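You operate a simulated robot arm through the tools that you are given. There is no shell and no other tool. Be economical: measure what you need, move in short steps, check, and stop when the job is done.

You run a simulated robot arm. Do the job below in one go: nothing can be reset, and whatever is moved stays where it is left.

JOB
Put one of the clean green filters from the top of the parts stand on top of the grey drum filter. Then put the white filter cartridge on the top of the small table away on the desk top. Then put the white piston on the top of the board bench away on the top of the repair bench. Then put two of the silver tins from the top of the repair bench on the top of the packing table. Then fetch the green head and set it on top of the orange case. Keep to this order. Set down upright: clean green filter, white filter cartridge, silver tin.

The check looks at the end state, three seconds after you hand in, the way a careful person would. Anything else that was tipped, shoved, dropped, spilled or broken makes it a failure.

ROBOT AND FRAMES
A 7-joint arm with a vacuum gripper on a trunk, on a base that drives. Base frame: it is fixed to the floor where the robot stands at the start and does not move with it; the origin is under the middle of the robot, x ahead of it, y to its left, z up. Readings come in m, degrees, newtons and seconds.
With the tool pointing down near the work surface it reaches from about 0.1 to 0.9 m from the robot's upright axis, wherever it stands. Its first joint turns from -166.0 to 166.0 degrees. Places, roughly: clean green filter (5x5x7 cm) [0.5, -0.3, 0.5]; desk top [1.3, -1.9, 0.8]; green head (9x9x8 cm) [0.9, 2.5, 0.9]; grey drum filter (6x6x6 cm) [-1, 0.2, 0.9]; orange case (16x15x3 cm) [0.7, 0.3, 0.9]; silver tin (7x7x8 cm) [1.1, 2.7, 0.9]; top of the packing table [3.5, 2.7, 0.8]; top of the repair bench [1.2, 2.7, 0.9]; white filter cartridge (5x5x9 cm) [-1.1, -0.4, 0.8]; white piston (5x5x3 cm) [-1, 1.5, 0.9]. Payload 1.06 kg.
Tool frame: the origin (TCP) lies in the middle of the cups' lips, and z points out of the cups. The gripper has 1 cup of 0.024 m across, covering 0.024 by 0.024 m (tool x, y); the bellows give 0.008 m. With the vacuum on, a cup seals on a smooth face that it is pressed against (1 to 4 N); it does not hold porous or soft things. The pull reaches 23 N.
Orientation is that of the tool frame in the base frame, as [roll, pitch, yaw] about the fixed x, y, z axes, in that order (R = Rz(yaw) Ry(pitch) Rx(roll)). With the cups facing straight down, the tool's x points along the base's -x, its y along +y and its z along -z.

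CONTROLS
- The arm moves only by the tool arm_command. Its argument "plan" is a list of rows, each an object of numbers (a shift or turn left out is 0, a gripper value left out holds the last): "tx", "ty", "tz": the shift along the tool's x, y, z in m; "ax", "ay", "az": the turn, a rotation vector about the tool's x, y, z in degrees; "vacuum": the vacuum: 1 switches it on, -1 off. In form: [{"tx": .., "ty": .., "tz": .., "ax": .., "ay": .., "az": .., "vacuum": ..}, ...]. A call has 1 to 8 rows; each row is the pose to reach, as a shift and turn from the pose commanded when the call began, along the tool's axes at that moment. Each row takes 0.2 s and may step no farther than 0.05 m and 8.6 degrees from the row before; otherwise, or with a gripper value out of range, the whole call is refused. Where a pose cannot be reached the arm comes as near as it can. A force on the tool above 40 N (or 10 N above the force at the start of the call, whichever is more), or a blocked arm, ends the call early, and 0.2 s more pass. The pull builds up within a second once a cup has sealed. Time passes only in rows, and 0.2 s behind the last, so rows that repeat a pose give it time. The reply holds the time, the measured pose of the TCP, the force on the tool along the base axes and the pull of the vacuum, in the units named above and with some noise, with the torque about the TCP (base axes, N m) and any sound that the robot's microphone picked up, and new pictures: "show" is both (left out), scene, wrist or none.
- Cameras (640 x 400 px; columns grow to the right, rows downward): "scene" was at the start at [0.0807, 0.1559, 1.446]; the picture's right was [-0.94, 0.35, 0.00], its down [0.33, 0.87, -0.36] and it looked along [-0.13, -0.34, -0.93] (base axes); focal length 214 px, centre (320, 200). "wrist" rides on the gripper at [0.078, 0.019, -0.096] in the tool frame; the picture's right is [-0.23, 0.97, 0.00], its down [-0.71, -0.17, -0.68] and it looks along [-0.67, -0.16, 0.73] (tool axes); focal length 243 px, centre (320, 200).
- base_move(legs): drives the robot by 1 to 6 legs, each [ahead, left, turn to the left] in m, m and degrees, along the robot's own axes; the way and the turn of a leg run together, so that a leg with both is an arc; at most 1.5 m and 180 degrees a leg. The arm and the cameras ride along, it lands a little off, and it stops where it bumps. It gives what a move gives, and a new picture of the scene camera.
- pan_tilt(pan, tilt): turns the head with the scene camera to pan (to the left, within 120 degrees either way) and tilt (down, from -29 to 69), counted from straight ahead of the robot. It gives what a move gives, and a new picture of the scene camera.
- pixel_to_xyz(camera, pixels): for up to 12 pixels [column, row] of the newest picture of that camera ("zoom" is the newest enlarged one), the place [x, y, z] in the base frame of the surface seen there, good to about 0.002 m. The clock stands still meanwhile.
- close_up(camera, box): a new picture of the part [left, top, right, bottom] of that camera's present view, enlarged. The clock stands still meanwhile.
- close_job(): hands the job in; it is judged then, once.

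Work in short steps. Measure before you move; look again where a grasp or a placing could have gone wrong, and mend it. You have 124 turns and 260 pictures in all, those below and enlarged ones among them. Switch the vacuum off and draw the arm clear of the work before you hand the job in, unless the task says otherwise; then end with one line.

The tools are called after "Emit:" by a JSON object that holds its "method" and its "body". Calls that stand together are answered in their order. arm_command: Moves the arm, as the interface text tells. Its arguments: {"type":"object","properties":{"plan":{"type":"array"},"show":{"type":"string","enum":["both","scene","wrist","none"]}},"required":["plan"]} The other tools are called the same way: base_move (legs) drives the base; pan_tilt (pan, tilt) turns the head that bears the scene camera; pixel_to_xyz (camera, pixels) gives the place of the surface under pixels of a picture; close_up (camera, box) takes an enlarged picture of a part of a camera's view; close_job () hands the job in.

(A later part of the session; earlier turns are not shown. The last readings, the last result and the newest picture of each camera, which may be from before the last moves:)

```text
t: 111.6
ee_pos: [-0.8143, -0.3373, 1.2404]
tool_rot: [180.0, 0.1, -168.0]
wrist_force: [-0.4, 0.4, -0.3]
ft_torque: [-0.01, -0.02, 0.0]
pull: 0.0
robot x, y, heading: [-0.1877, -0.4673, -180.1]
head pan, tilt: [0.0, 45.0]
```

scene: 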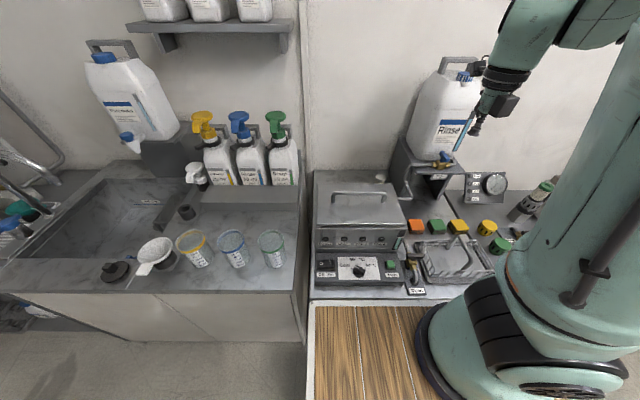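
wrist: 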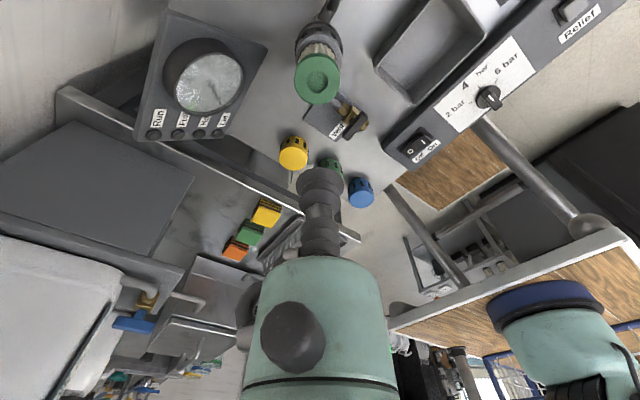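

Measure the jug's left side and cartridge from this viewpoint.

Emit:
{"method": "pixel_to_xyz", "body": {"camera": "scene", "pixels": [[410, 140], [418, 120], [440, 90], [430, 155], [400, 150], [380, 178], [379, 182], [445, 60], [392, 183], [408, 180], [340, 195], [365, 195]]}}

Emit:
{"method": "close_up", "body": {"camera": "scene", "box": [310, 40, 550, 240]}}

```text
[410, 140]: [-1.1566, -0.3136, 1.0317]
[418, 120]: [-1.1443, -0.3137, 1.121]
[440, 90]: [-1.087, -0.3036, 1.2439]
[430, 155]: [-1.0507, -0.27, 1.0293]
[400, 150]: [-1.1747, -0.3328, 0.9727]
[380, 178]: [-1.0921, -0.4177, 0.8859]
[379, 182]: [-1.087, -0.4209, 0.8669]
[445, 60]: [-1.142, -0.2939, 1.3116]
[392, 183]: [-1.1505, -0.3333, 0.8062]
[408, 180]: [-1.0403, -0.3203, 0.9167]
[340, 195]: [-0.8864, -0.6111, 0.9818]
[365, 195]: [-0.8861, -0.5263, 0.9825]
```

```text
2.00 times, centred on (430, 140) of scene
```

zoom: 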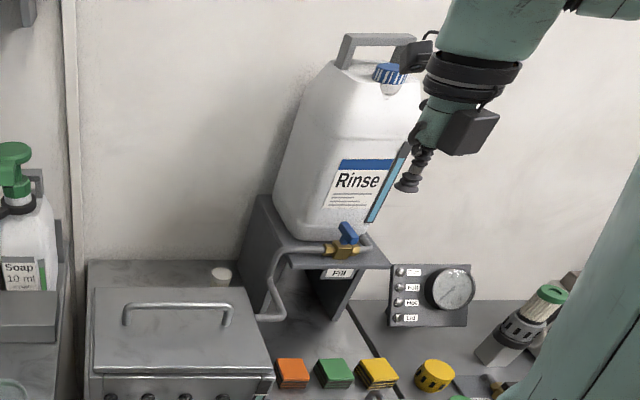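

Emit:
{"method": "pixel_to_xyz", "body": {"camera": "zoom", "pixels": [[180, 290], [180, 294], [230, 294], [238, 292], [262, 315], [220, 268], [222, 275], [410, 45], [475, 135], [490, 120], [455, 150], [425, 100]]}}

```text
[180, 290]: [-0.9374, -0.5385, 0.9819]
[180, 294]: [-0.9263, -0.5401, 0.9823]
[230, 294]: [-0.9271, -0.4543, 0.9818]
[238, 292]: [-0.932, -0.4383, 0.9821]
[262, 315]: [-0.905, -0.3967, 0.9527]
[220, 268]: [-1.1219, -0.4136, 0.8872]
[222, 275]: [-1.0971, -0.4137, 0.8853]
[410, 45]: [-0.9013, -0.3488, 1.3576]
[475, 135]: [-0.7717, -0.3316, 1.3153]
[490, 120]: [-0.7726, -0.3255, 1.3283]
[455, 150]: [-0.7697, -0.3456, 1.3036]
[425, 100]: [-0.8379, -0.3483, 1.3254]
```

Clearances are adequate. Move over the cartridge at height (−1.104, −0.412), then down part way.

Emit:
{"method": "arm_command", "body": {"plan": [{"tx": 0.043, "ty": -0.002}, {"tx": 0.086, "ty": -0.004}, {"tx": 0.129, "ty": -0.006}, {"tx": 0.172, "ty": -0.008}, {"tx": 0.215, "ty": -0.01}, {"tx": 0.258, "ty": -0.012}, {"tx": 0.299, "ty": -0.013}], "show": "none"}}

Emit:
{"method": "arm_command", "body": {"plan": [{"tz": 0.05}, {"tz": 0.1}, {"tz": 0.15}, {"tz": 0.2}, {"tz": 0.25}], "show": "both"}}

```text
t: 113.2
ee_pos: [-1.1039, -0.412, 1.2416]
tool_rot: [179.9, 0.0, -168.1]
wrist_force: [0.8, -1.2, 0.2]
ft_torque: [-0.03, 0.02, 0.01]
pull: 0.0
robot x, y, heading: [-0.1918, -0.4654, -180.0]
head pan, tilt: [0.0, 45.0]
```

```text
t: 114.4
ee_pos: [-1.1043, -0.4129, 0.991]
tool_rot: [180.0, 0.0, -168.0]
wrist_force: [0.3, -1.0, 1.0]
ft_torque: [0.06, 0.03, -0.07]
pull: 0.1
robot x, y, heading: [-0.191, -0.4684, -179.8]
head pan, tilt: [0.0, 45.0]
```

scene: 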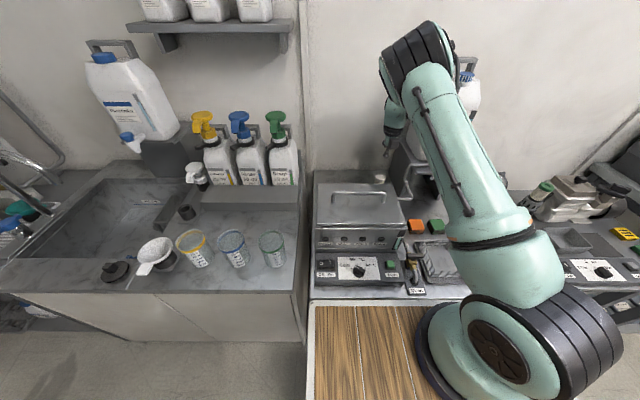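
wrist: 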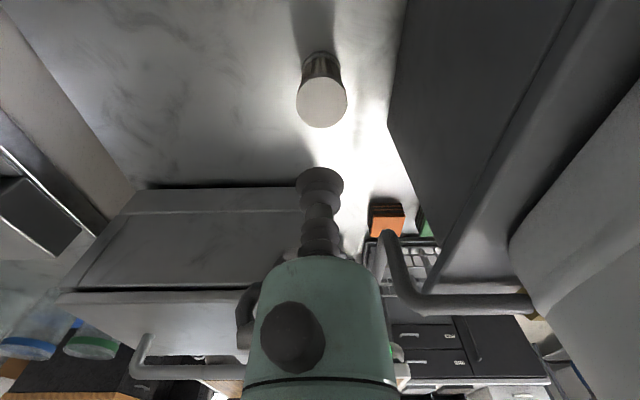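

Check the cap position from the wrist camera.

Emit:
{"method": "pixel_to_xyz", "body": {"camera": "wrist", "pixels": [[322, 103], [299, 103], [345, 103], [322, 82], [322, 124], [345, 150]]}}

```text
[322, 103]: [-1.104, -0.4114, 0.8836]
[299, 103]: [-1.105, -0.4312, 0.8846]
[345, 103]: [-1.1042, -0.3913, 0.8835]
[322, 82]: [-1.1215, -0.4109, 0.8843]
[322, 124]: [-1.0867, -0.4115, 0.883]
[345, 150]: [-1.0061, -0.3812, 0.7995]
```

Centre (−1.104, −0.411, 0.884): aligned. Descend with vacuum on.

Emit:
{"method": "arm_command", "body": {"plan": [{"tz": 0.045, "vacuum": 1}, {"tz": 0.085}, {"tz": 0.1}, {"tz": 0.107}, {"tz": 0.11}, {"tz": 0.11}, {"tz": 0.11}, {"tz": 0.11}], "show": "wrist"}}

```text
t: 116.2
ee_pos: [-1.1023, -0.413, 0.8809]
tool_rot: [179.9, 0.1, -168.1]
wrist_force: [-3.6, 0.4, 13.6]
ft_torque: [0.01, 0.09, 0.01]
pull: 23.3
robot x, y, heading: [-0.1906, -0.47, -179.8]
head pan, tilt: [0.0, 45.0]
```

wrist: 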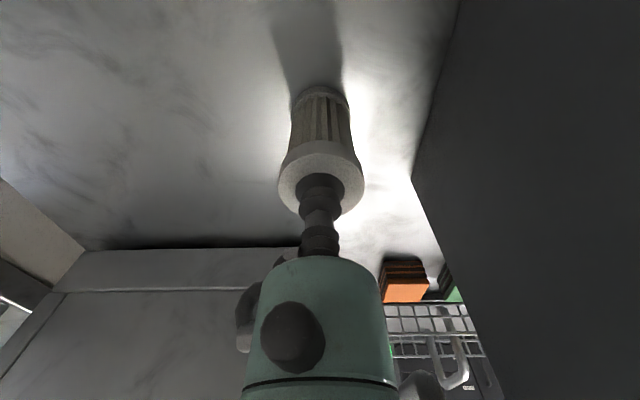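

Sealed. Lift straight up.

Emit:
{"method": "arm_command", "body": {"plan": [{"tz": -0.02}, {"tz": -0.065}, {"tz": -0.11}, {"tz": -0.16}, {"tz": -0.21}, {"tz": -0.26}, {"tz": -0.31}, {"tz": -0.36}], "show": "none"}}

Emit:
{"method": "arm_command", "body": {"plan": [{"tx": -0.045}, {"tx": -0.09}, {"tx": -0.135}, {"tx": -0.18}, {"tx": -0.225}, {"tx": -0.27}, {"tx": -0.315}], "show": "both"}}

```text
t: 118.0
ee_pos: [-1.1049, -0.4116, 1.2423]
tool_rot: [-180.0, 0.1, -168.2]
wrist_force: [0.3, 0.0, -2.2]
ft_torque: [0.02, -0.02, 0.05]
pull: 22.8
robot x, y, heading: [-0.1952, -0.4656, -180.0]
head pan, tilt: [0.0, 45.0]
```

```text
t: 119.6
ee_pos: [-0.7952, -0.3469, 1.24]
tool_rot: [-179.9, 0.1, -168.1]
wrist_force: [-1.0, 0.7, -0.3]
ft_torque: [-0.03, 0.0, -0.01]
pull: 23.0
robot x, y, heading: [-0.1906, -0.4657, 180.1]
head pan, tilt: [0.0, 45.0]
```

scene: 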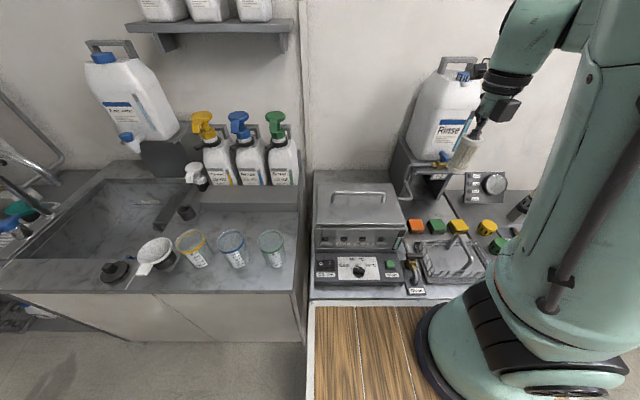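
wrist: 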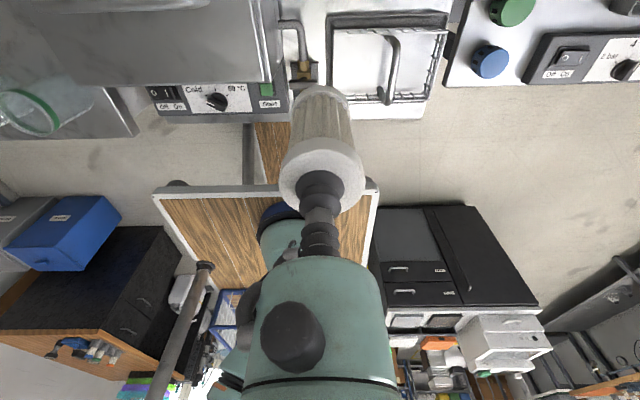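

Holding the cartridge. Back up slightly and turn left 90° to face south toward the desk.

Emit:
{"method": "base_move", "body": {"legs": [[-0.07, 0, 0], [0, 0, 90]]}}

Emit:
{"method": "pan_tilt", "body": {"pan": 40, "tilt": 35}}

```text
t: 124.5
ee_pos: [-0.2067, -1.0776, 1.2409]
tool_rot: [180.0, 0.2, -74.6]
wrist_force: [0.3, 0.3, -2.0]
ft_torque: [-0.01, 0.0, 0.0]
pull: 23.0
robot x, y, heading: [-0.1243, -0.4651, -86.6]
head pan, tilt: [0.0, 45.0]
```

scene: 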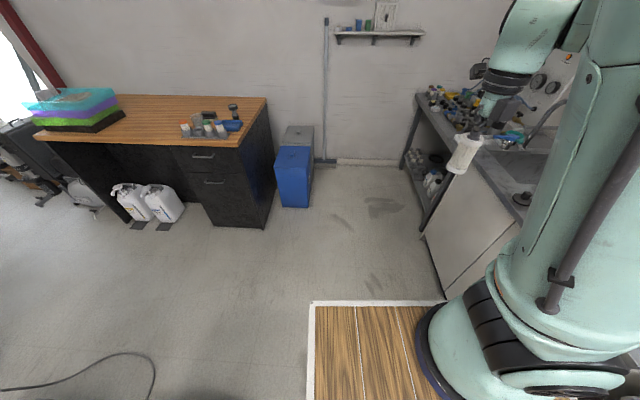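

```text
t: 125.6
ee_pos: [-0.2069, -1.0771, 1.2405]
tool_rot: [-179.9, 0.1, -74.7]
wrist_force: [0.7, -0.5, -0.4]
ft_torque: [-0.02, -0.01, -0.01]
pull: 22.9
robot x, y, heading: [-0.1236, -0.4686, -86.8]
head pan, tilt: [40.0, 35.0]
```

scene: 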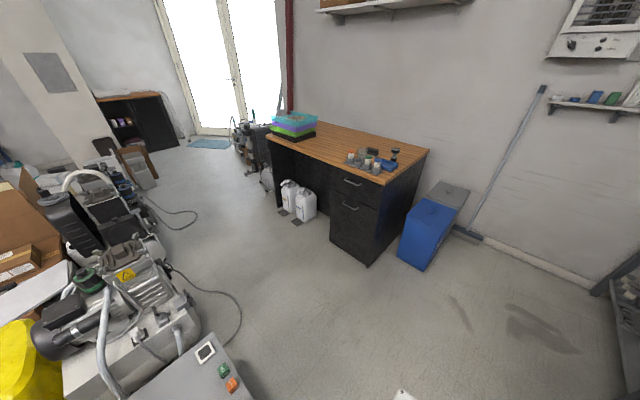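

Emit:
{"method": "pixel_to_xyz", "body": {"camera": "scene", "pixels": [[270, 135], [380, 183], [427, 152], [330, 160], [345, 140], [310, 130], [368, 262], [310, 210], [300, 190], [235, 295], [200, 370], [330, 335]]}}

Emit:
{"method": "close_up", "body": {"camera": "scene", "box": [260, 100, 440, 200]}}

```text
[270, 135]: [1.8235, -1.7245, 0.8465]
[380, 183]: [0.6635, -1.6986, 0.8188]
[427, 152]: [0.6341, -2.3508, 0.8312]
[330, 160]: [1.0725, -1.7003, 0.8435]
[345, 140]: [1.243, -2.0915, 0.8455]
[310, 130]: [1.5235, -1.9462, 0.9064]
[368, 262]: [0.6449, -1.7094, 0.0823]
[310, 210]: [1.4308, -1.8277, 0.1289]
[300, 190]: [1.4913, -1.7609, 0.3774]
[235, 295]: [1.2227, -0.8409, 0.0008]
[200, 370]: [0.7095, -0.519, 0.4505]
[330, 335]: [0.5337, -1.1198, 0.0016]
```

```text
3.56 times, centred on (350, 150) of scene
```

zoom: 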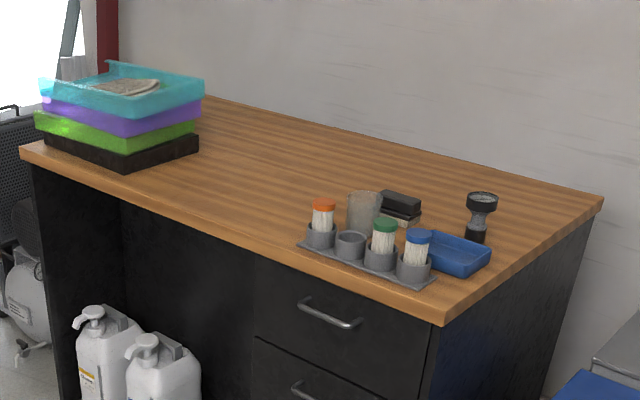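

Emit:
{"method": "pixel_to_xyz", "body": {"camera": "zoom", "pixels": [[300, 243], [435, 285], [345, 215], [400, 205], [250, 190], [270, 200], [200, 150], [230, 170], [270, 160], [480, 235]]}}

```text
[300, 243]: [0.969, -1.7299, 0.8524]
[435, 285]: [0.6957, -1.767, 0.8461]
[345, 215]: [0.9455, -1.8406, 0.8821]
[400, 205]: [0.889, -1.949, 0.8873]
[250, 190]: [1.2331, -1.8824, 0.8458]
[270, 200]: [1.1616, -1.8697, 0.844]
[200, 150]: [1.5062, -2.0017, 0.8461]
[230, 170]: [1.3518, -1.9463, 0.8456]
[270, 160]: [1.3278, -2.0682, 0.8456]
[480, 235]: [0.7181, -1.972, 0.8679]
```

Plan: straighten heading, drive south 0.75 m then left (east) 0.95 m, stopping before the desk.

Emit:
{"method": "base_move", "body": {"legs": [[0, 0, -3.3], [0.75, 0, 0], [0, 0.95, 0]]}}

Emit:
{"method": "pan_tilt", "body": {"pan": 30, "tilt": 45}}

```text
t: 134.6
ee_pos: [0.7078, -1.8154, 1.2404]
tool_rot: [179.9, 0.1, -77.8]
wrist_force: [0.7, -0.2, -1.8]
ft_torque: [0.02, -0.03, 0.02]
pull: 23.4
robot x, y, heading: [0.8284, -1.2124, -89.9]
head pan, tilt: [40.0, 35.0]
```

scene: 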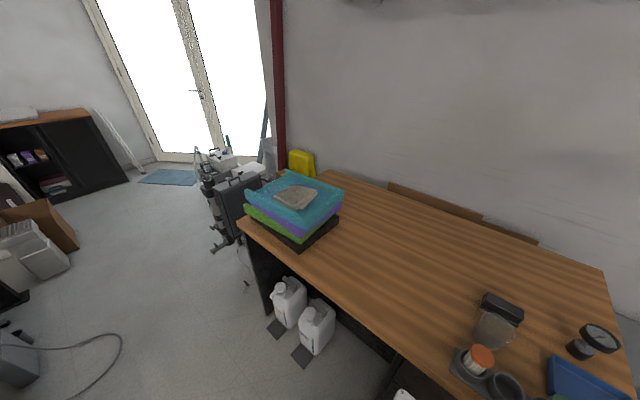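

```text
t: 135.3
ee_pos: [0.7063, -1.8141, 1.2394]
tool_rot: [-180.0, 0.1, -77.9]
wrist_force: [-0.7, 0.7, -1.7]
ft_torque: [0.01, -0.01, 0.01]
pull: 22.6
robot x, y, heading: [0.8251, -1.2095, -89.9]
head pan, tilt: [30.0, 45.0]
```

scene: 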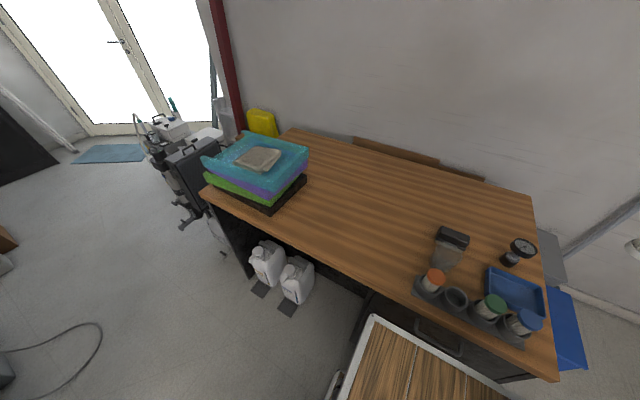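

Spot (1.15,−1.92) is clear. Move the cartridge over it.

Emit:
{"method": "pixel_to_xyz", "body": {"camera": "scene", "pixels": [[370, 225], [390, 225], [350, 220], [370, 250], [400, 245]]}}

Emit:
{"method": "arm_command", "body": {"plan": [{"tx": 0.0197, "ty": -0.0412}, {"tx": 0.0394, "ty": -0.0824}, {"tx": 0.0591, "ty": -0.1236}, {"tx": 0.0788, "ty": -0.1648}, {"tx": 0.0985, "ty": -0.206}, {"tx": 0.1182, "ty": -0.2472}, {"tx": 0.1379, "ty": -0.2884}, {"tx": 0.1576, "ty": -0.3296}], "show": "none"}}

Emit:
{"method": "arm_command", "body": {"plan": [{"tx": 0.02, "ty": -0.041}, {"tx": 0.0394, "ty": -0.0824}, {"tx": 0.0394, "ty": -0.0824, "tz": 0.05}, {"tx": 0.0394, "ty": -0.0824, "tz": 0.1}, {"tx": 0.0394, "ty": -0.0824, "tz": 0.15}, {"tx": 0.0394, "ty": -0.0824, "tz": 0.2}, {"tx": 0.0394, "ty": -0.0824, "tz": 0.25}, {"tx": 0.0394, "ty": -0.0824, "tz": 0.28}], "show": "both"}}

```text
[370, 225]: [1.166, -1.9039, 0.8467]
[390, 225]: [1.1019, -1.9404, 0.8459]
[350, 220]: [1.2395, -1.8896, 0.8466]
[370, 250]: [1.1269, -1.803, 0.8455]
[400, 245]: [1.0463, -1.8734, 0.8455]
```

```text
t: 137.1
ee_pos: [1.0611, -1.8997, 1.2398]
tool_rot: [180.0, 0.0, -77.9]
wrist_force: [-0.1, -0.1, -1.5]
ft_torque: [0.04, -0.02, -0.03]
pull: 22.7
robot x, y, heading: [0.8301, -1.2077, -89.7]
head pan, tilt: [30.0, 45.0]
```

```text
t: 138.9
ee_pos: [1.1513, -1.9183, 0.9608]
tool_rot: [180.0, 0.0, -77.9]
wrist_force: [-0.5, 0.5, -1.4]
ft_torque: [0.01, 0.02, -0.03]
pull: 23.3
robot x, y, heading: [0.8244, -1.2073, -89.9]
head pan, tilt: [30.0, 45.0]
```

scene: 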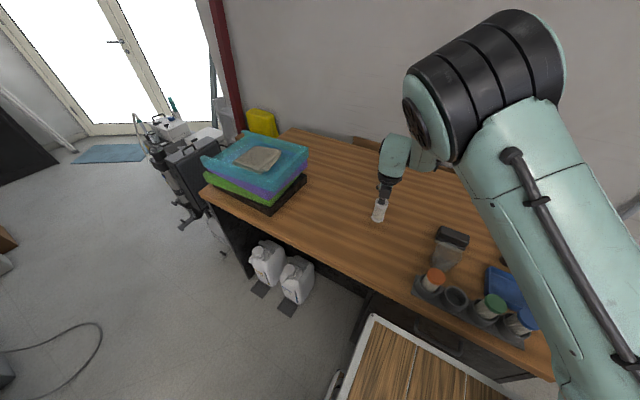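
wrist: 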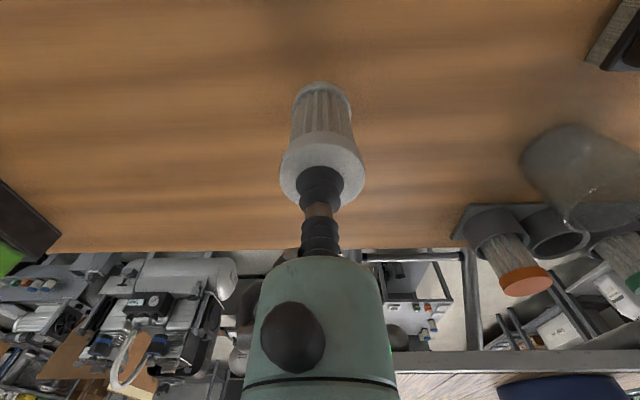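

Lower to contact (~z 0.93) gently and release.

Emit:
{"method": "arm_command", "body": {"plan": [{"tz": 0.018}, {"tz": 0.026}, {"tz": 0.03}, {"tz": 0.033}, {"tz": 0.033}], "show": "none"}}

```text
t: 140.1
ee_pos: [1.1518, -1.9211, 0.928]
tool_rot: [179.9, -0.1, -77.9]
wrist_force: [-0.3, 1.5, 14.3]
ft_torque: [0.01, 0.03, -0.06]
pull: 23.3
robot x, y, heading: [0.8232, -1.2108, -89.7]
head pan, tilt: [30.0, 45.0]
```

Contact made (14 N). Release and rise.

Emit:
{"method": "arm_command", "body": {"plan": [{"tz": -0.002, "vacuum": -1}, {"tz": -0.002}, {"tz": -0.003}, {"tz": -0.008}, {"tz": -0.03}, {"tz": -0.08}, {"tz": -0.13}, {"tz": -0.18}], "show": "both"}}

```text
t: 141.9
ee_pos: [1.1519, -1.9194, 1.1039]
tool_rot: [180.0, 0.1, -77.8]
wrist_force: [0.1, 0.0, -0.4]
ft_torque: [0.04, 0.0, -0.01]
pull: 0.2
robot x, y, heading: [0.823, -1.2128, -89.6]
head pan, tilt: [30.0, 45.0]
```

scene: 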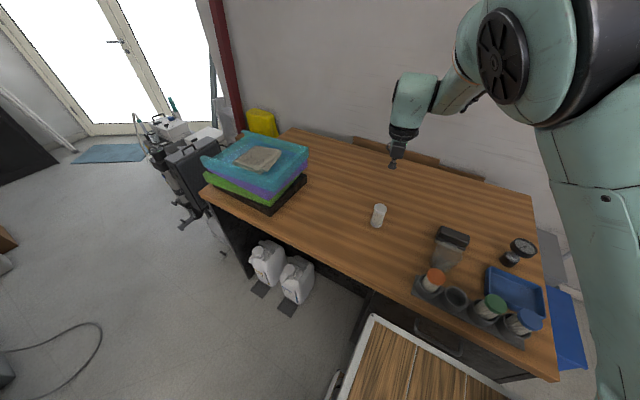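
wrist: 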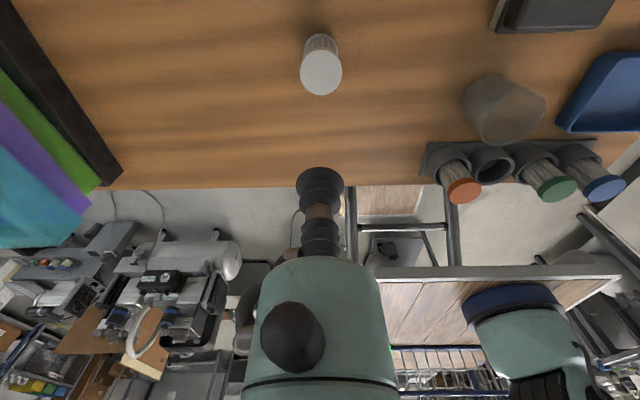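

Cartridge stands upright. Raise and retract the arm, then drive back and north through the corridor.

Emit:
{"method": "arm_command", "body": {"plan": [{"tz": -0.05}, {"tz": -0.1}, {"tz": -0.14}, {"tz": -0.14, "tx": -0.029, "ty": 0.035}, {"tz": -0.14, "tx": -0.058, "ty": 0.07}, {"tz": -0.14, "tx": -0.087, "ty": 0.105}, {"tz": -0.14, "tx": -0.116, "ty": 0.14}, {"tz": -0.14, "tx": -0.145, "ty": 0.175}], "show": "none"}}

Emit:
{"method": "base_move", "body": {"legs": [[0, -0.94, 0], [-1.25, 0, 0]]}}

```text
t: 143.7
ee_pos: [0.9494, -1.8156, 1.247]
tool_rot: [180.0, 0.2, -77.8]
wrist_force: [-0.2, -0.5, -0.4]
ft_torque: [0.03, -0.01, 0.01]
pull: 0.0
robot x, y, heading: [0.827, -1.2092, -89.8]
head pan, tilt: [30.0, 45.0]
```

```text
t: 154.5
ee_pos: [0.0145, -0.5735, 1.2472]
tool_rot: [-179.9, 0.2, -77.9]
wrist_force: [0.6, 0.4, 0.3]
ft_torque: [-0.01, -0.03, -0.02]
pull: 0.2
robot x, y, heading: [-0.106, 0.033, -90.0]
head pan, tilt: [30.0, 45.0]
```

scene: 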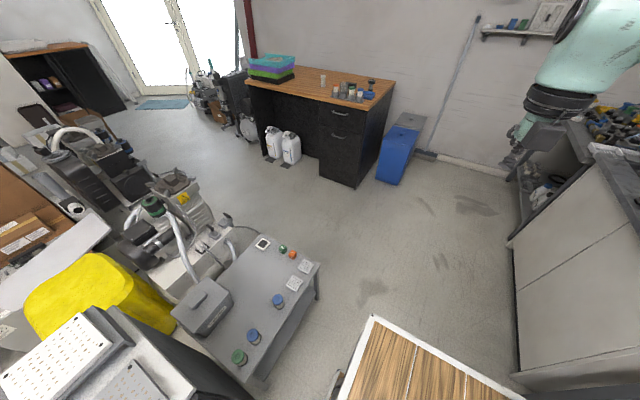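

Emit:
{"method": "base_move", "body": {"legs": [[-1.35, 0, 0], [0, 0, -90]]}}

Emit:
{"method": "pan_tilt", "body": {"pan": 0, "tilt": 45}}

```text
t: 165.1
ee_pos: [-0.7128, 1.2658, 1.2475]
tool_rot: [179.9, 0.1, -167.1]
wrist_force: [0.1, 0.4, -0.7]
ft_torque: [0.03, -0.02, 0.02]
pull: 0.0
robot x, y, heading: [-0.1104, 1.4018, -178.8]
head pan, tilt: [30.0, 45.0]
```

scene: 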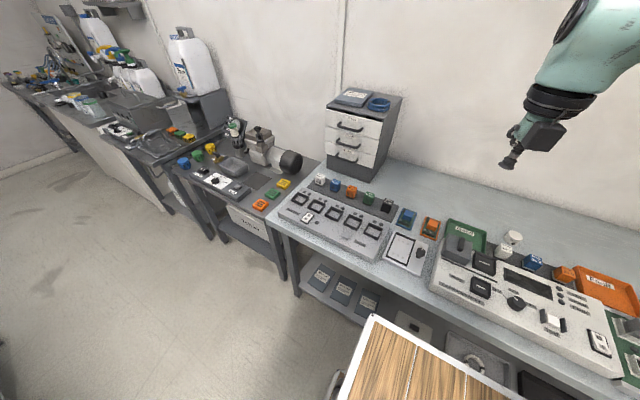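

```text
t: 166.1
ee_pos: [-0.7131, 1.2657, 1.2476]
tool_rot: [180.0, 0.1, -167.1]
wrist_force: [0.5, 0.2, 0.1]
ft_torque: [0.02, -0.01, -0.04]
pull: 0.0
robot x, y, heading: [-0.1095, 1.3997, -178.9]
head pan, tilt: [0.0, 45.0]
```

scene: 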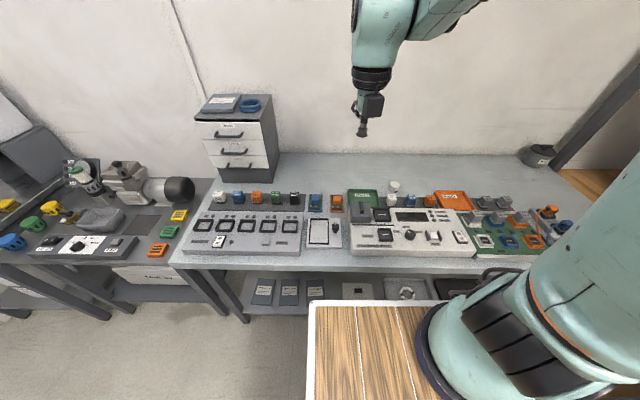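

White piston appears at about (394,190). Zoom and measure.

Emit:
{"method": "close_up", "body": {"camera": "scene", "box": [345, 170, 455, 240]}}

Emit:
{"method": "pixel_to_xyz", "body": {"camera": "zoom", "pixels": [[285, 95], [285, 85], [285, 120], [265, 95], [305, 95], [295, 160], [290, 180], [230, 130], [360, 170], [240, 225], [200, 110]]}}

```text
5.71 times, centred on (400, 205) of scene
```

zoom: 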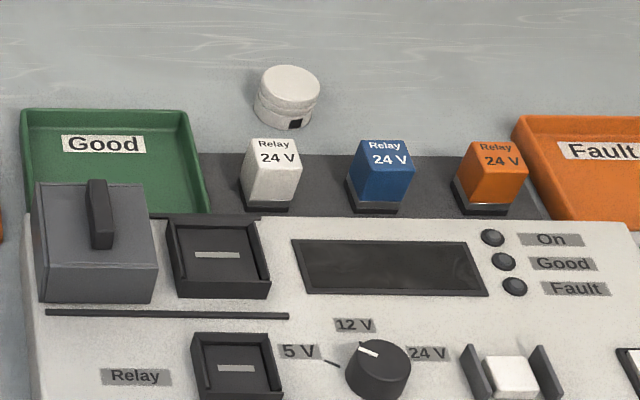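

```text
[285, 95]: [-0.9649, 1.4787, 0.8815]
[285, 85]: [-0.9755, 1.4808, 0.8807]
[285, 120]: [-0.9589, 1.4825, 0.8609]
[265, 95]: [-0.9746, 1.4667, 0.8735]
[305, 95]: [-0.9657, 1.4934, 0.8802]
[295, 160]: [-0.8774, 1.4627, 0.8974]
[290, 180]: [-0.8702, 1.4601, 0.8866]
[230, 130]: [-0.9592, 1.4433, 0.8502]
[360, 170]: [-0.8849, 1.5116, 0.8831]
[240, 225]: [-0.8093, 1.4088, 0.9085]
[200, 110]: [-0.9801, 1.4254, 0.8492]
```

Piston top ≈(−0.978,1.482,0.881). Move above and look with the wrist camera.

Emit:
{"method": "arm_command", "body": {"plan": [{"tx": 0.0263, "ty": 0.0338}, {"tx": 0.0526, "ty": 0.0676}, {"tx": 0.0789, "ty": 0.1014}, {"tx": 0.1052, "ty": 0.1352}, {"tx": 0.1315, "ty": 0.169}, {"tx": 0.1578, "ty": 0.2028}, {"tx": 0.1841, "ty": 0.2366}, {"tx": 0.21, "ty": 0.27}], "show": "none"}}

Emit:
{"method": "arm_command", "body": {"plan": [{"tz": 0.05}, {"tz": 0.1}, {"tz": 0.15}, {"tz": 0.2}, {"tz": 0.25}], "show": "wrist"}}

```text
t: 167.9
ee_pos: [-0.9771, 1.4825, 1.2478]
tool_rot: [179.9, 0.1, -166.9]
wrist_force: [-0.5, -1.0, 0.6]
ft_torque: [0.01, 0.05, -0.01]
pull: 0.2
robot x, y, heading: [-0.112, 1.3966, -179.0]
head pan, tilt: [0.0, 45.0]
```

```text
t: 169.1
ee_pos: [-0.9749, 1.4804, 0.9963]
tool_rot: [-179.9, -0.1, -167.1]
wrist_force: [0.3, -0.1, -0.5]
ft_torque: [-0.01, 0.01, -0.05]
pull: 0.1
robot x, y, heading: [-0.1113, 1.4012, -179.0]
head pan, tilt: [0.0, 45.0]
```

wrist: 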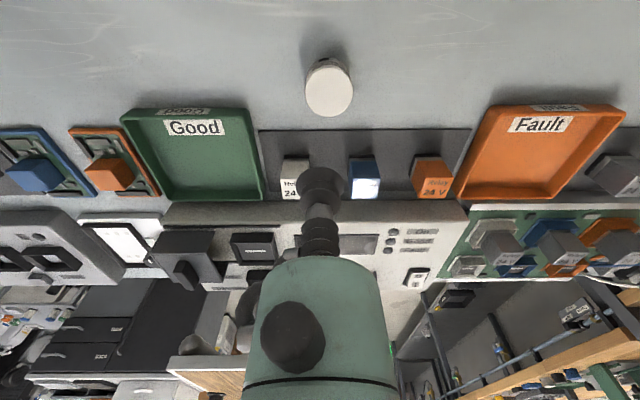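

Emit:
{"method": "pixel_to_xyz", "body": {"camera": "wrist", "pixels": [[329, 91], [306, 91], [351, 91], [329, 70], [329, 112], [329, 62]]}}

Emit:
{"method": "close_up", "body": {"camera": "wrist", "box": [290, 40, 370, 130]}}

```text
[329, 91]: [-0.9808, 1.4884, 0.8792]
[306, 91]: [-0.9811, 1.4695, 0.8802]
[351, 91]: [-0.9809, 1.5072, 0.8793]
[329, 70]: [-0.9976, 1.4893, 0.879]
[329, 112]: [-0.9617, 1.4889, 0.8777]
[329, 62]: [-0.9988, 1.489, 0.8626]
```

```text
4.44 times, centred on (330, 85) of wrist
```

zoom: 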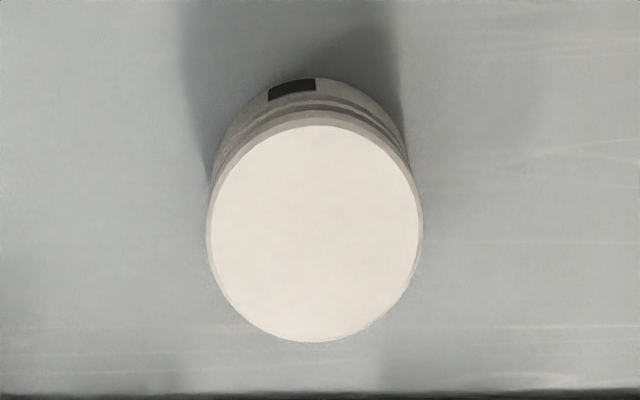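

Centre (−0.980, 1.488, 0.879). Correct and descend with vacuum.

Emit:
{"method": "arm_command", "body": {"plan": [{"tx": 0.002, "ty": 0.008, "tz": 0.045, "vacuum": 1}, {"tx": 0.002, "ty": 0.008, "tz": 0.09}, {"tx": 0.002, "ty": 0.008, "tz": 0.11}, {"tx": 0.002, "ty": 0.008, "tz": 0.118}, {"tx": 0.002, "ty": 0.008, "tz": 0.121}, {"tx": 0.002, "ty": 0.008, "tz": 0.121}, {"tx": 0.002, "ty": 0.008, "tz": 0.121}, {"tx": 0.002, "ty": 0.008, "tz": 0.121}], "show": "none"}}

```text
t: 170.9
ee_pos: [-0.982, 1.4913, 0.8758]
tool_rot: [-180.0, 0.0, -167.1]
wrist_force: [-0.1, 2.7, 9.7]
ft_torque: [0.0, 0.06, 0.01]
pull: 22.6
robot x, y, heading: [-0.1078, 1.3984, -179.2]
head pan, tilt: [0.0, 45.0]
```

Sealed. Lift and retract.

Emit:
{"method": "arm_command", "body": {"plan": [{"tz": -0.02}, {"tz": -0.065}, {"tz": -0.11}, {"tz": -0.16}, {"tz": -0.21}, {"tz": -0.26}, {"tz": -0.31}, {"tz": -0.36}], "show": "none"}}

Emit:
{"method": "arm_command", "body": {"plan": [{"tx": -0.045, "ty": -0.01}, {"tx": -0.09, "ty": -0.02}, {"tx": -0.135, "ty": -0.03}, {"tx": -0.18, "ty": -0.04}, {"tx": -0.225, "ty": -0.05}, {"tx": -0.25, "ty": -0.06}], "show": "wrist"}}

Emit:
{"method": "pan_tilt", "body": {"pan": -80, "tilt": 30}}

```text
t: 172.7
ee_pos: [-0.9831, 1.4905, 1.2371]
tool_rot: [180.0, 0.1, -167.1]
wrist_force: [-0.3, 0.1, -0.4]
ft_torque: [0.04, -0.05, -0.03]
pull: 22.5
robot x, y, heading: [-0.1125, 1.4012, -179.0]
head pan, tilt: [0.0, 45.0]
```

```text
t: 174.1
ee_pos: [-0.7265, 1.4883, 1.2369]
tool_rot: [-179.9, 0.0, -167.1]
wrist_force: [-0.5, 0.2, -1.3]
ft_torque: [0.0, -0.01, 0.0]
pull: 22.8
robot x, y, heading: [-0.1066, 1.397, -179.1]
head pan, tilt: [0.0, 45.0]
```

wrist: 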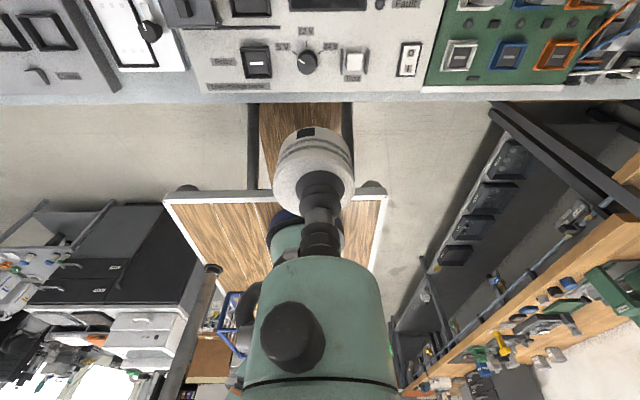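

```text
t: 175.6
ee_pos: [-0.7261, 1.487, 1.2374]
tool_rot: [-180.0, 0.1, -167.1]
wrist_force: [0.0, -0.2, -0.7]
ft_torque: [-0.02, -0.04, 0.04]
pull: 22.8
robot x, y, heading: [-0.1085, 1.3988, -179.0]
head pan, tilt: [-80.0, 30.0]
```

scene: 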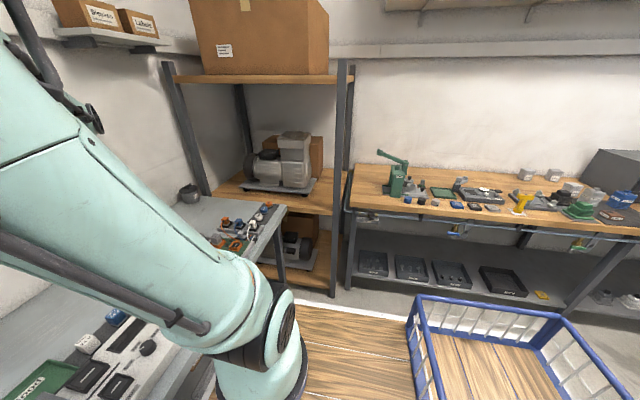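

Zoom on the repair bench and measure.

Emit:
{"method": "close_up", "body": {"camera": "scene", "box": [350, 140, 640, 240]}}

Emit:
{"method": "pixel_to_xyz", "body": {"camera": "scene", "pixels": [[352, 207], [450, 213], [600, 232], [527, 176], [555, 177], [572, 187], [580, 210], [592, 198], [430, 180], [335, 290], [350, 290], [520, 270]]}}

```text
2.21 times, centred on (495, 190) of scene
```

zoom: 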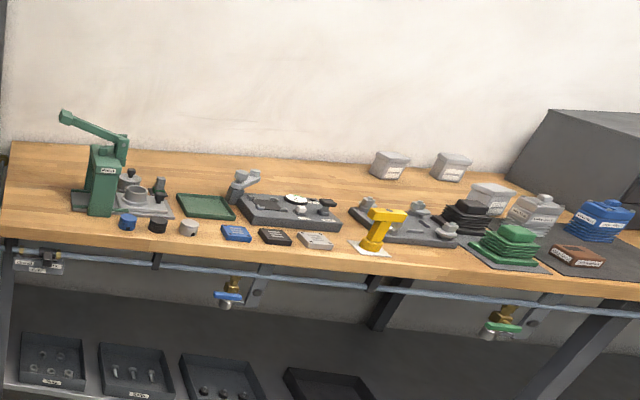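

```text
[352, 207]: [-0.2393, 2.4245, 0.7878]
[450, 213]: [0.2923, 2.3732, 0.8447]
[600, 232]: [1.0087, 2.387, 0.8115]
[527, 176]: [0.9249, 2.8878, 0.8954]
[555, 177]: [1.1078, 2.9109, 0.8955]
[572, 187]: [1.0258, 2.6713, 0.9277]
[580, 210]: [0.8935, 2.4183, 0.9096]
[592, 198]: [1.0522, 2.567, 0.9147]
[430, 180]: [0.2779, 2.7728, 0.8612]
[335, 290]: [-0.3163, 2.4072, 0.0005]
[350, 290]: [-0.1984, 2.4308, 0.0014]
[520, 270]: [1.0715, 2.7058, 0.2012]
```

Turn right to face north, then drive to about (0.45, 1.88) in front of the repair bench.

Emit:
{"method": "base_move", "body": {"legs": [[0, 0, -91], [0, -0.55, 0], [0.45, 0, 0]]}}

Emit:
{"method": "pan_tilt", "body": {"pan": -15, "tilt": 45}}

```text
t: 184.9
ee_pos: [0.5189, 2.4711, 1.2374]
tool_rot: [-180.0, 0.1, 103.1]
wrist_force: [0.0, 0.1, -0.4]
ft_torque: [0.04, 0.01, 0.02]
pull: 22.6
robot x, y, heading: [0.4316, 1.8543, 91.2]
head pan, tilt: [-80.0, 30.0]
```

scene: 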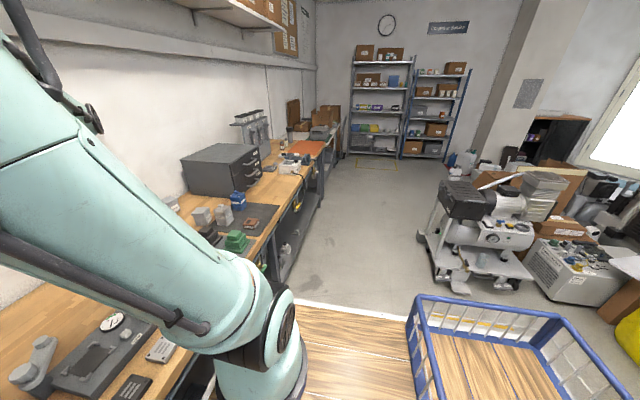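

```text
t: 186.3
ee_pos: [0.5181, 2.471, 1.2363]
tool_rot: [-180.0, 0.0, 103.0]
wrist_force: [0.1, -0.2, -0.3]
ft_torque: [0.03, 0.0, 0.0]
pull: 22.9
robot x, y, heading: [0.4291, 1.8556, 91.1]
head pan, tilt: [-15.0, 45.0]
```

scene: 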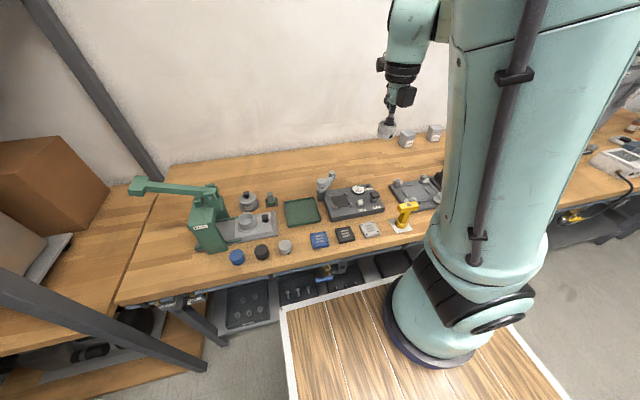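

Emit:
{"method": "pixel_to_xyz", "body": {"camera": "scene", "pixels": [[300, 170], [340, 165], [360, 165], [325, 180], [370, 190], [300, 205], [290, 190], [405, 135], [434, 132], [407, 205], [320, 190]]}}

Emit:
{"method": "close_up", "body": {"camera": "scene", "box": [170, 120, 450, 270]}}

```text
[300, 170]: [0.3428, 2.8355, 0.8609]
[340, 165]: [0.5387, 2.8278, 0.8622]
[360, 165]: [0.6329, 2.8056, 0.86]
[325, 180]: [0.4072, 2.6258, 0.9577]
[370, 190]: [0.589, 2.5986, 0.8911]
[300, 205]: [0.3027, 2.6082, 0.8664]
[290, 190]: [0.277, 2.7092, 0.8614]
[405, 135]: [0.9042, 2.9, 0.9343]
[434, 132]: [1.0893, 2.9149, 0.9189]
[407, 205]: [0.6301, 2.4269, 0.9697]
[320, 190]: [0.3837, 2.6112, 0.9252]
```

```text
2.29 times, centred on (310, 195) of scene
```

zoom: 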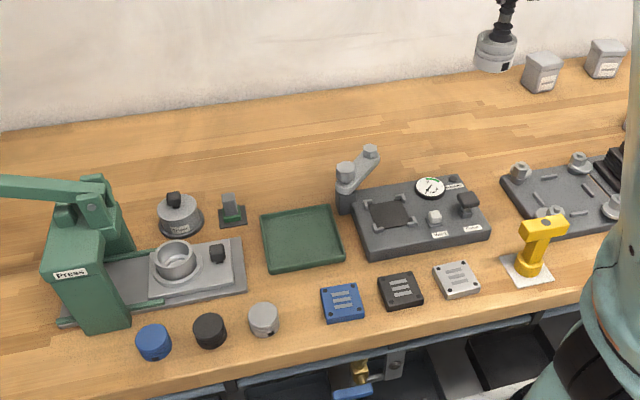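

Free spot (0.52,2.77). Move the piston over it and down.

Emit:
{"method": "arm_command", "body": {"plan": [{"tx": 0.0417, "ty": 0.0096}, {"tx": 0.0834, "ty": 0.0192}, {"tx": 0.1251, "ty": 0.0288}, {"tx": 0.1668, "ty": 0.0384}, {"tx": 0.2085, "ty": 0.048}, {"tx": 0.2502, "ty": 0.0576}, {"tx": 0.292, "ty": 0.0675}], "show": "none"}}

Emit:
{"method": "arm_command", "body": {"plan": [{"tz": 0.05}, {"tz": 0.1}, {"tz": 0.15}, {"tz": 0.2}, {"tz": 0.25}, {"tz": 0.3}, {"tz": 0.325}], "show": "both"}}

```text
t: 187.9
ee_pos: [0.5193, 2.7715, 1.2367]
tool_rot: [180.0, 0.0, 103.1]
wrist_force: [-1.2, -0.6, 0.1]
ft_torque: [0.04, -0.08, 0.02]
pull: 22.4
robot x, y, heading: [0.4312, 1.8566, 91.1]
head pan, tilt: [-15.0, 45.0]
```

```text
t: 189.5
ee_pos: [0.5187, 2.772, 0.9123]
tool_rot: [180.0, 0.0, 103.2]
wrist_force: [-0.5, 0.4, 0.0]
ft_torque: [0.03, 0.0, 0.01]
pull: 22.8
robot x, y, heading: [0.4265, 1.855, 91.0]
head pan, tilt: [-15.0, 45.0]
```

scene: 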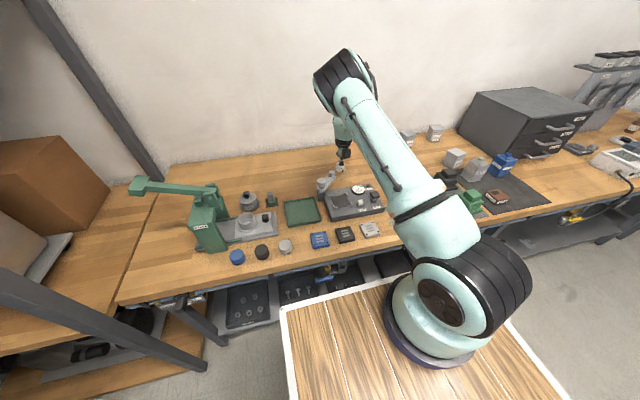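
wrist: 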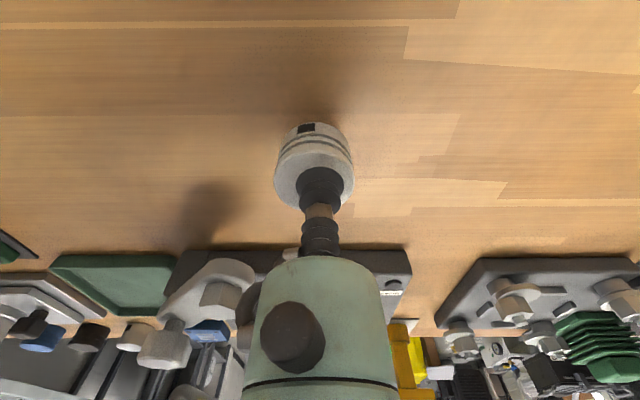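

Lower to contact and check force.

Emit:
{"method": "arm_command", "body": {"plan": [{"tz": 0.012}, {"tz": 0.019}, {"tz": 0.023}, {"tz": 0.025}, {"tz": 0.025}], "show": "none"}}

```text
t: 190.7
ee_pos: [0.5181, 2.771, 0.8884]
tool_rot: [-180.0, -0.1, 103.0]
wrist_force: [-1.5, -0.5, 15.0]
ft_torque: [0.01, 0.04, 0.02]
pull: 23.2
robot x, y, heading: [0.4339, 1.8569, 91.1]
head pan, tilt: [-15.0, 45.0]
```

Contact. Release and rise, then look at the tins.

Emit:
{"method": "arm_command", "body": {"plan": [{"tz": -0.002, "vacuum": -1}, {"tz": -0.002}, {"tz": -0.003}, {"tz": -0.01}, {"tz": -0.05}, {"tz": -0.1}, {"tz": -0.15}, {"tz": -0.2}], "show": "both"}}

Emit:
{"method": "close_up", "body": {"camera": "scene", "box": [390, 110, 570, 220]}}

```text
t: 192.5
ee_pos: [0.5162, 2.7731, 1.0861]
tool_rot: [-180.0, 0.0, 103.1]
wrist_force: [-0.4, 0.0, -0.5]
ft_torque: [-0.02, -0.01, -0.02]
pull: 0.1
robot x, y, heading: [0.4279, 1.8565, 91.1]
head pan, tilt: [-15.0, 45.0]
```

scene: 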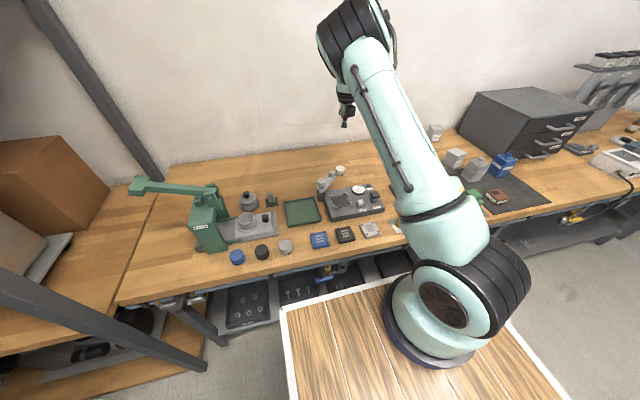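
wrist: 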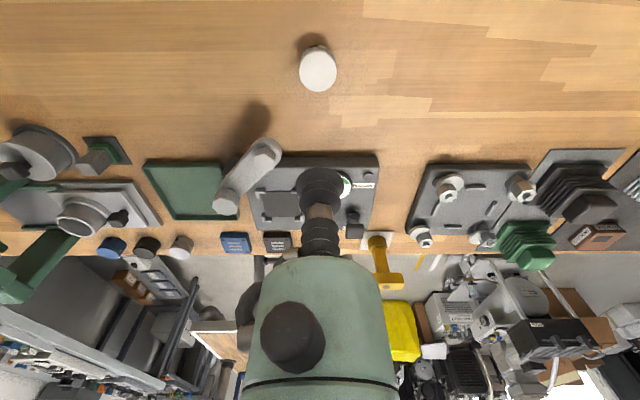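

```text
3.56 times, centred on (480, 165) of scene
```

zoom: 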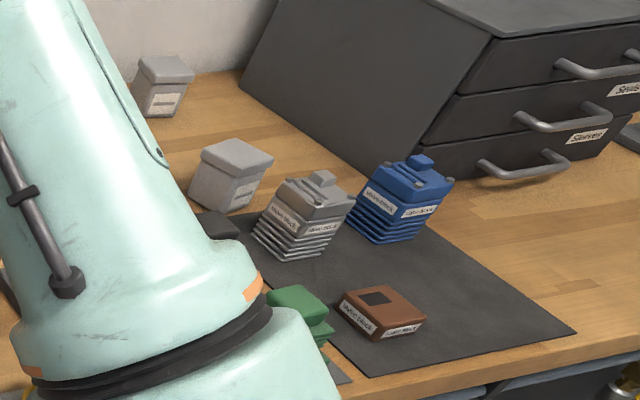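

Piston is down. Tins are the square lidded cans at (0.90,2.90), (1.09,2.91), (1.03,2.67). Raise, retract and drive right 0.5 m.

Emit:
{"method": "arm_command", "body": {"plan": [{"tz": -0.05}, {"tz": -0.1}, {"tz": -0.15}, {"tz": -0.15, "tx": -0.045, "ty": -0.01}, {"tz": -0.15, "tx": -0.09, "ty": -0.02}, {"tz": -0.15, "tx": -0.135, "ty": -0.03}, {"tz": -0.15, "tx": -0.18, "ty": -0.04}], "show": "none"}}

Emit:
{"method": "base_move", "body": {"legs": [[0.03, -0.5, -1]]}}

Emit:
{"method": "pan_tilt", "body": {"pan": 5, "tilt": 40}}

```text
t: 194.1
ee_pos: [0.5199, 2.588, 1.2337]
tool_rot: [180.0, 0.0, 103.2]
wrist_force: [0.7, 0.9, -1.1]
ft_torque: [-0.03, 0.04, -0.01]
pull: 0.0
robot x, y, heading: [0.4286, 1.8559, 91.1]
head pan, tilt: [-15.0, 45.0]
```

```text
t: 197.0
ee_pos: [1.0416, 2.6212, 1.2349]
tool_rot: [-180.0, 0.1, 101.9]
wrist_force: [0.4, 0.8, -0.6]
ft_torque: [0.01, 0.01, 0.02]
pull: 0.0
robot x, y, heading: [0.9386, 1.8884, 90.0]
head pan, tilt: [-15.0, 45.0]
```

scene: 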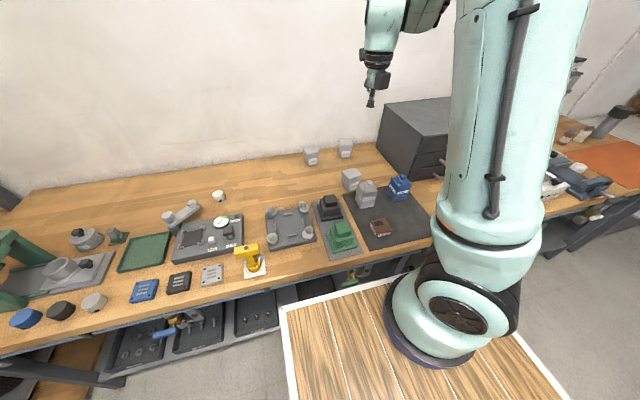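

```text
t: 197.9
ee_pos: [1.0407, 2.6217, 1.2361]
tool_rot: [-180.0, 0.1, 101.9]
wrist_force: [-0.4, -0.5, 0.0]
ft_torque: [0.02, -0.02, -0.02]
pull: 0.1
robot x, y, heading: [0.9336, 1.885, 90.1]
head pan, tilt: [5.0, 40.0]
```

scene: 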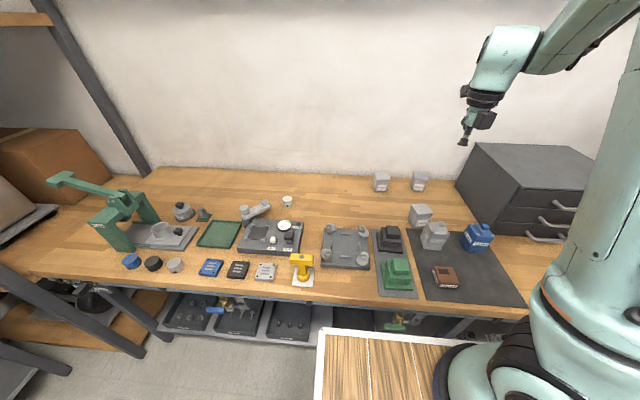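

Emit:
{"method": "close_up", "body": {"camera": "scene", "box": [360, 160, 510, 250]}}

Emit:
{"method": "pixel_to_xyz", "body": {"camera": "zoom", "pixels": [[90, 60], [90, 50], [60, 60], [120, 60], [90, 72], [255, 60], [255, 48], [255, 70], [260, 210], [165, 315], [165, 270]]}}

```text
4.27 times, centred on (435, 205) of scene
```

zoom: 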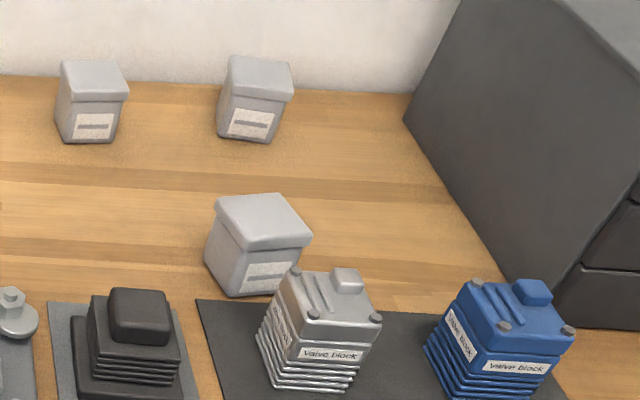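

```text
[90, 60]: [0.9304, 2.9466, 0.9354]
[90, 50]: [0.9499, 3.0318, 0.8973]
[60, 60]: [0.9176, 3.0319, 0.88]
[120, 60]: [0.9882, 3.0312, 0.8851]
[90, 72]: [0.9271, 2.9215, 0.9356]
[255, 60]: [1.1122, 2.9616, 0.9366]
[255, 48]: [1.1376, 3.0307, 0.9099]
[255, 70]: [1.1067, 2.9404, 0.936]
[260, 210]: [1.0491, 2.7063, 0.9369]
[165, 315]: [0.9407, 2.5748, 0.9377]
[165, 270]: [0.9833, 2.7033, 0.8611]
```

Take the nearest tin (≈1.045,2.70, top 0.937) first. Move above and check with wrist camera.

Emit:
{"method": "arm_command", "body": {"plan": [{"tx": 0.039, "ty": 0.011}, {"tx": 0.0773, "ty": 0.0214}, {"tx": 0.0773, "ty": 0.0214, "tz": 0.05}, {"tx": 0.0773, "ty": 0.0214, "tz": 0.1}, {"tx": 0.0773, "ty": 0.0214, "tz": 0.15}, {"tx": 0.0773, "ty": 0.0214, "tz": 0.18}], "show": "wrist"}}

```text
t: 199.3
ee_pos: [1.0456, 2.7011, 1.0537]
tool_rot: [180.0, 0.1, 102.0]
wrist_force: [-0.1, 0.2, -0.1]
ft_torque: [0.01, 0.03, 0.0]
pull: 0.0
robot x, y, heading: [0.9351, 1.8898, 89.8]
head pan, tilt: [5.0, 40.0]
```

wrist: 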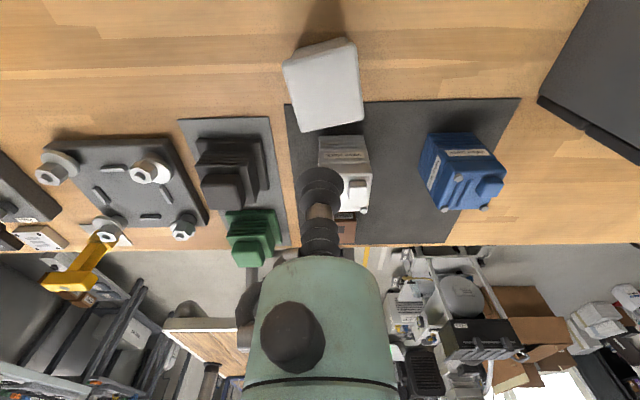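

Emit:
{"method": "pixel_to_xyz", "body": {"camera": "wrist", "pixels": [[322, 85], [287, 70], [352, 45], [302, 128], [360, 108], [345, 150], [245, 250], [250, 230], [270, 235]]}}

```text
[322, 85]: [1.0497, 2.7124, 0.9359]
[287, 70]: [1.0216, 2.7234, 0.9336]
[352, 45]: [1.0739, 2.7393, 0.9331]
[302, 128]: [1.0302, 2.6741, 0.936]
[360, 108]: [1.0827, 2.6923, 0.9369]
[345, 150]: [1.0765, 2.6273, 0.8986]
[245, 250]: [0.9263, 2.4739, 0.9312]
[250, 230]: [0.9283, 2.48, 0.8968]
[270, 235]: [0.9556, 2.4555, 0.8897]
```

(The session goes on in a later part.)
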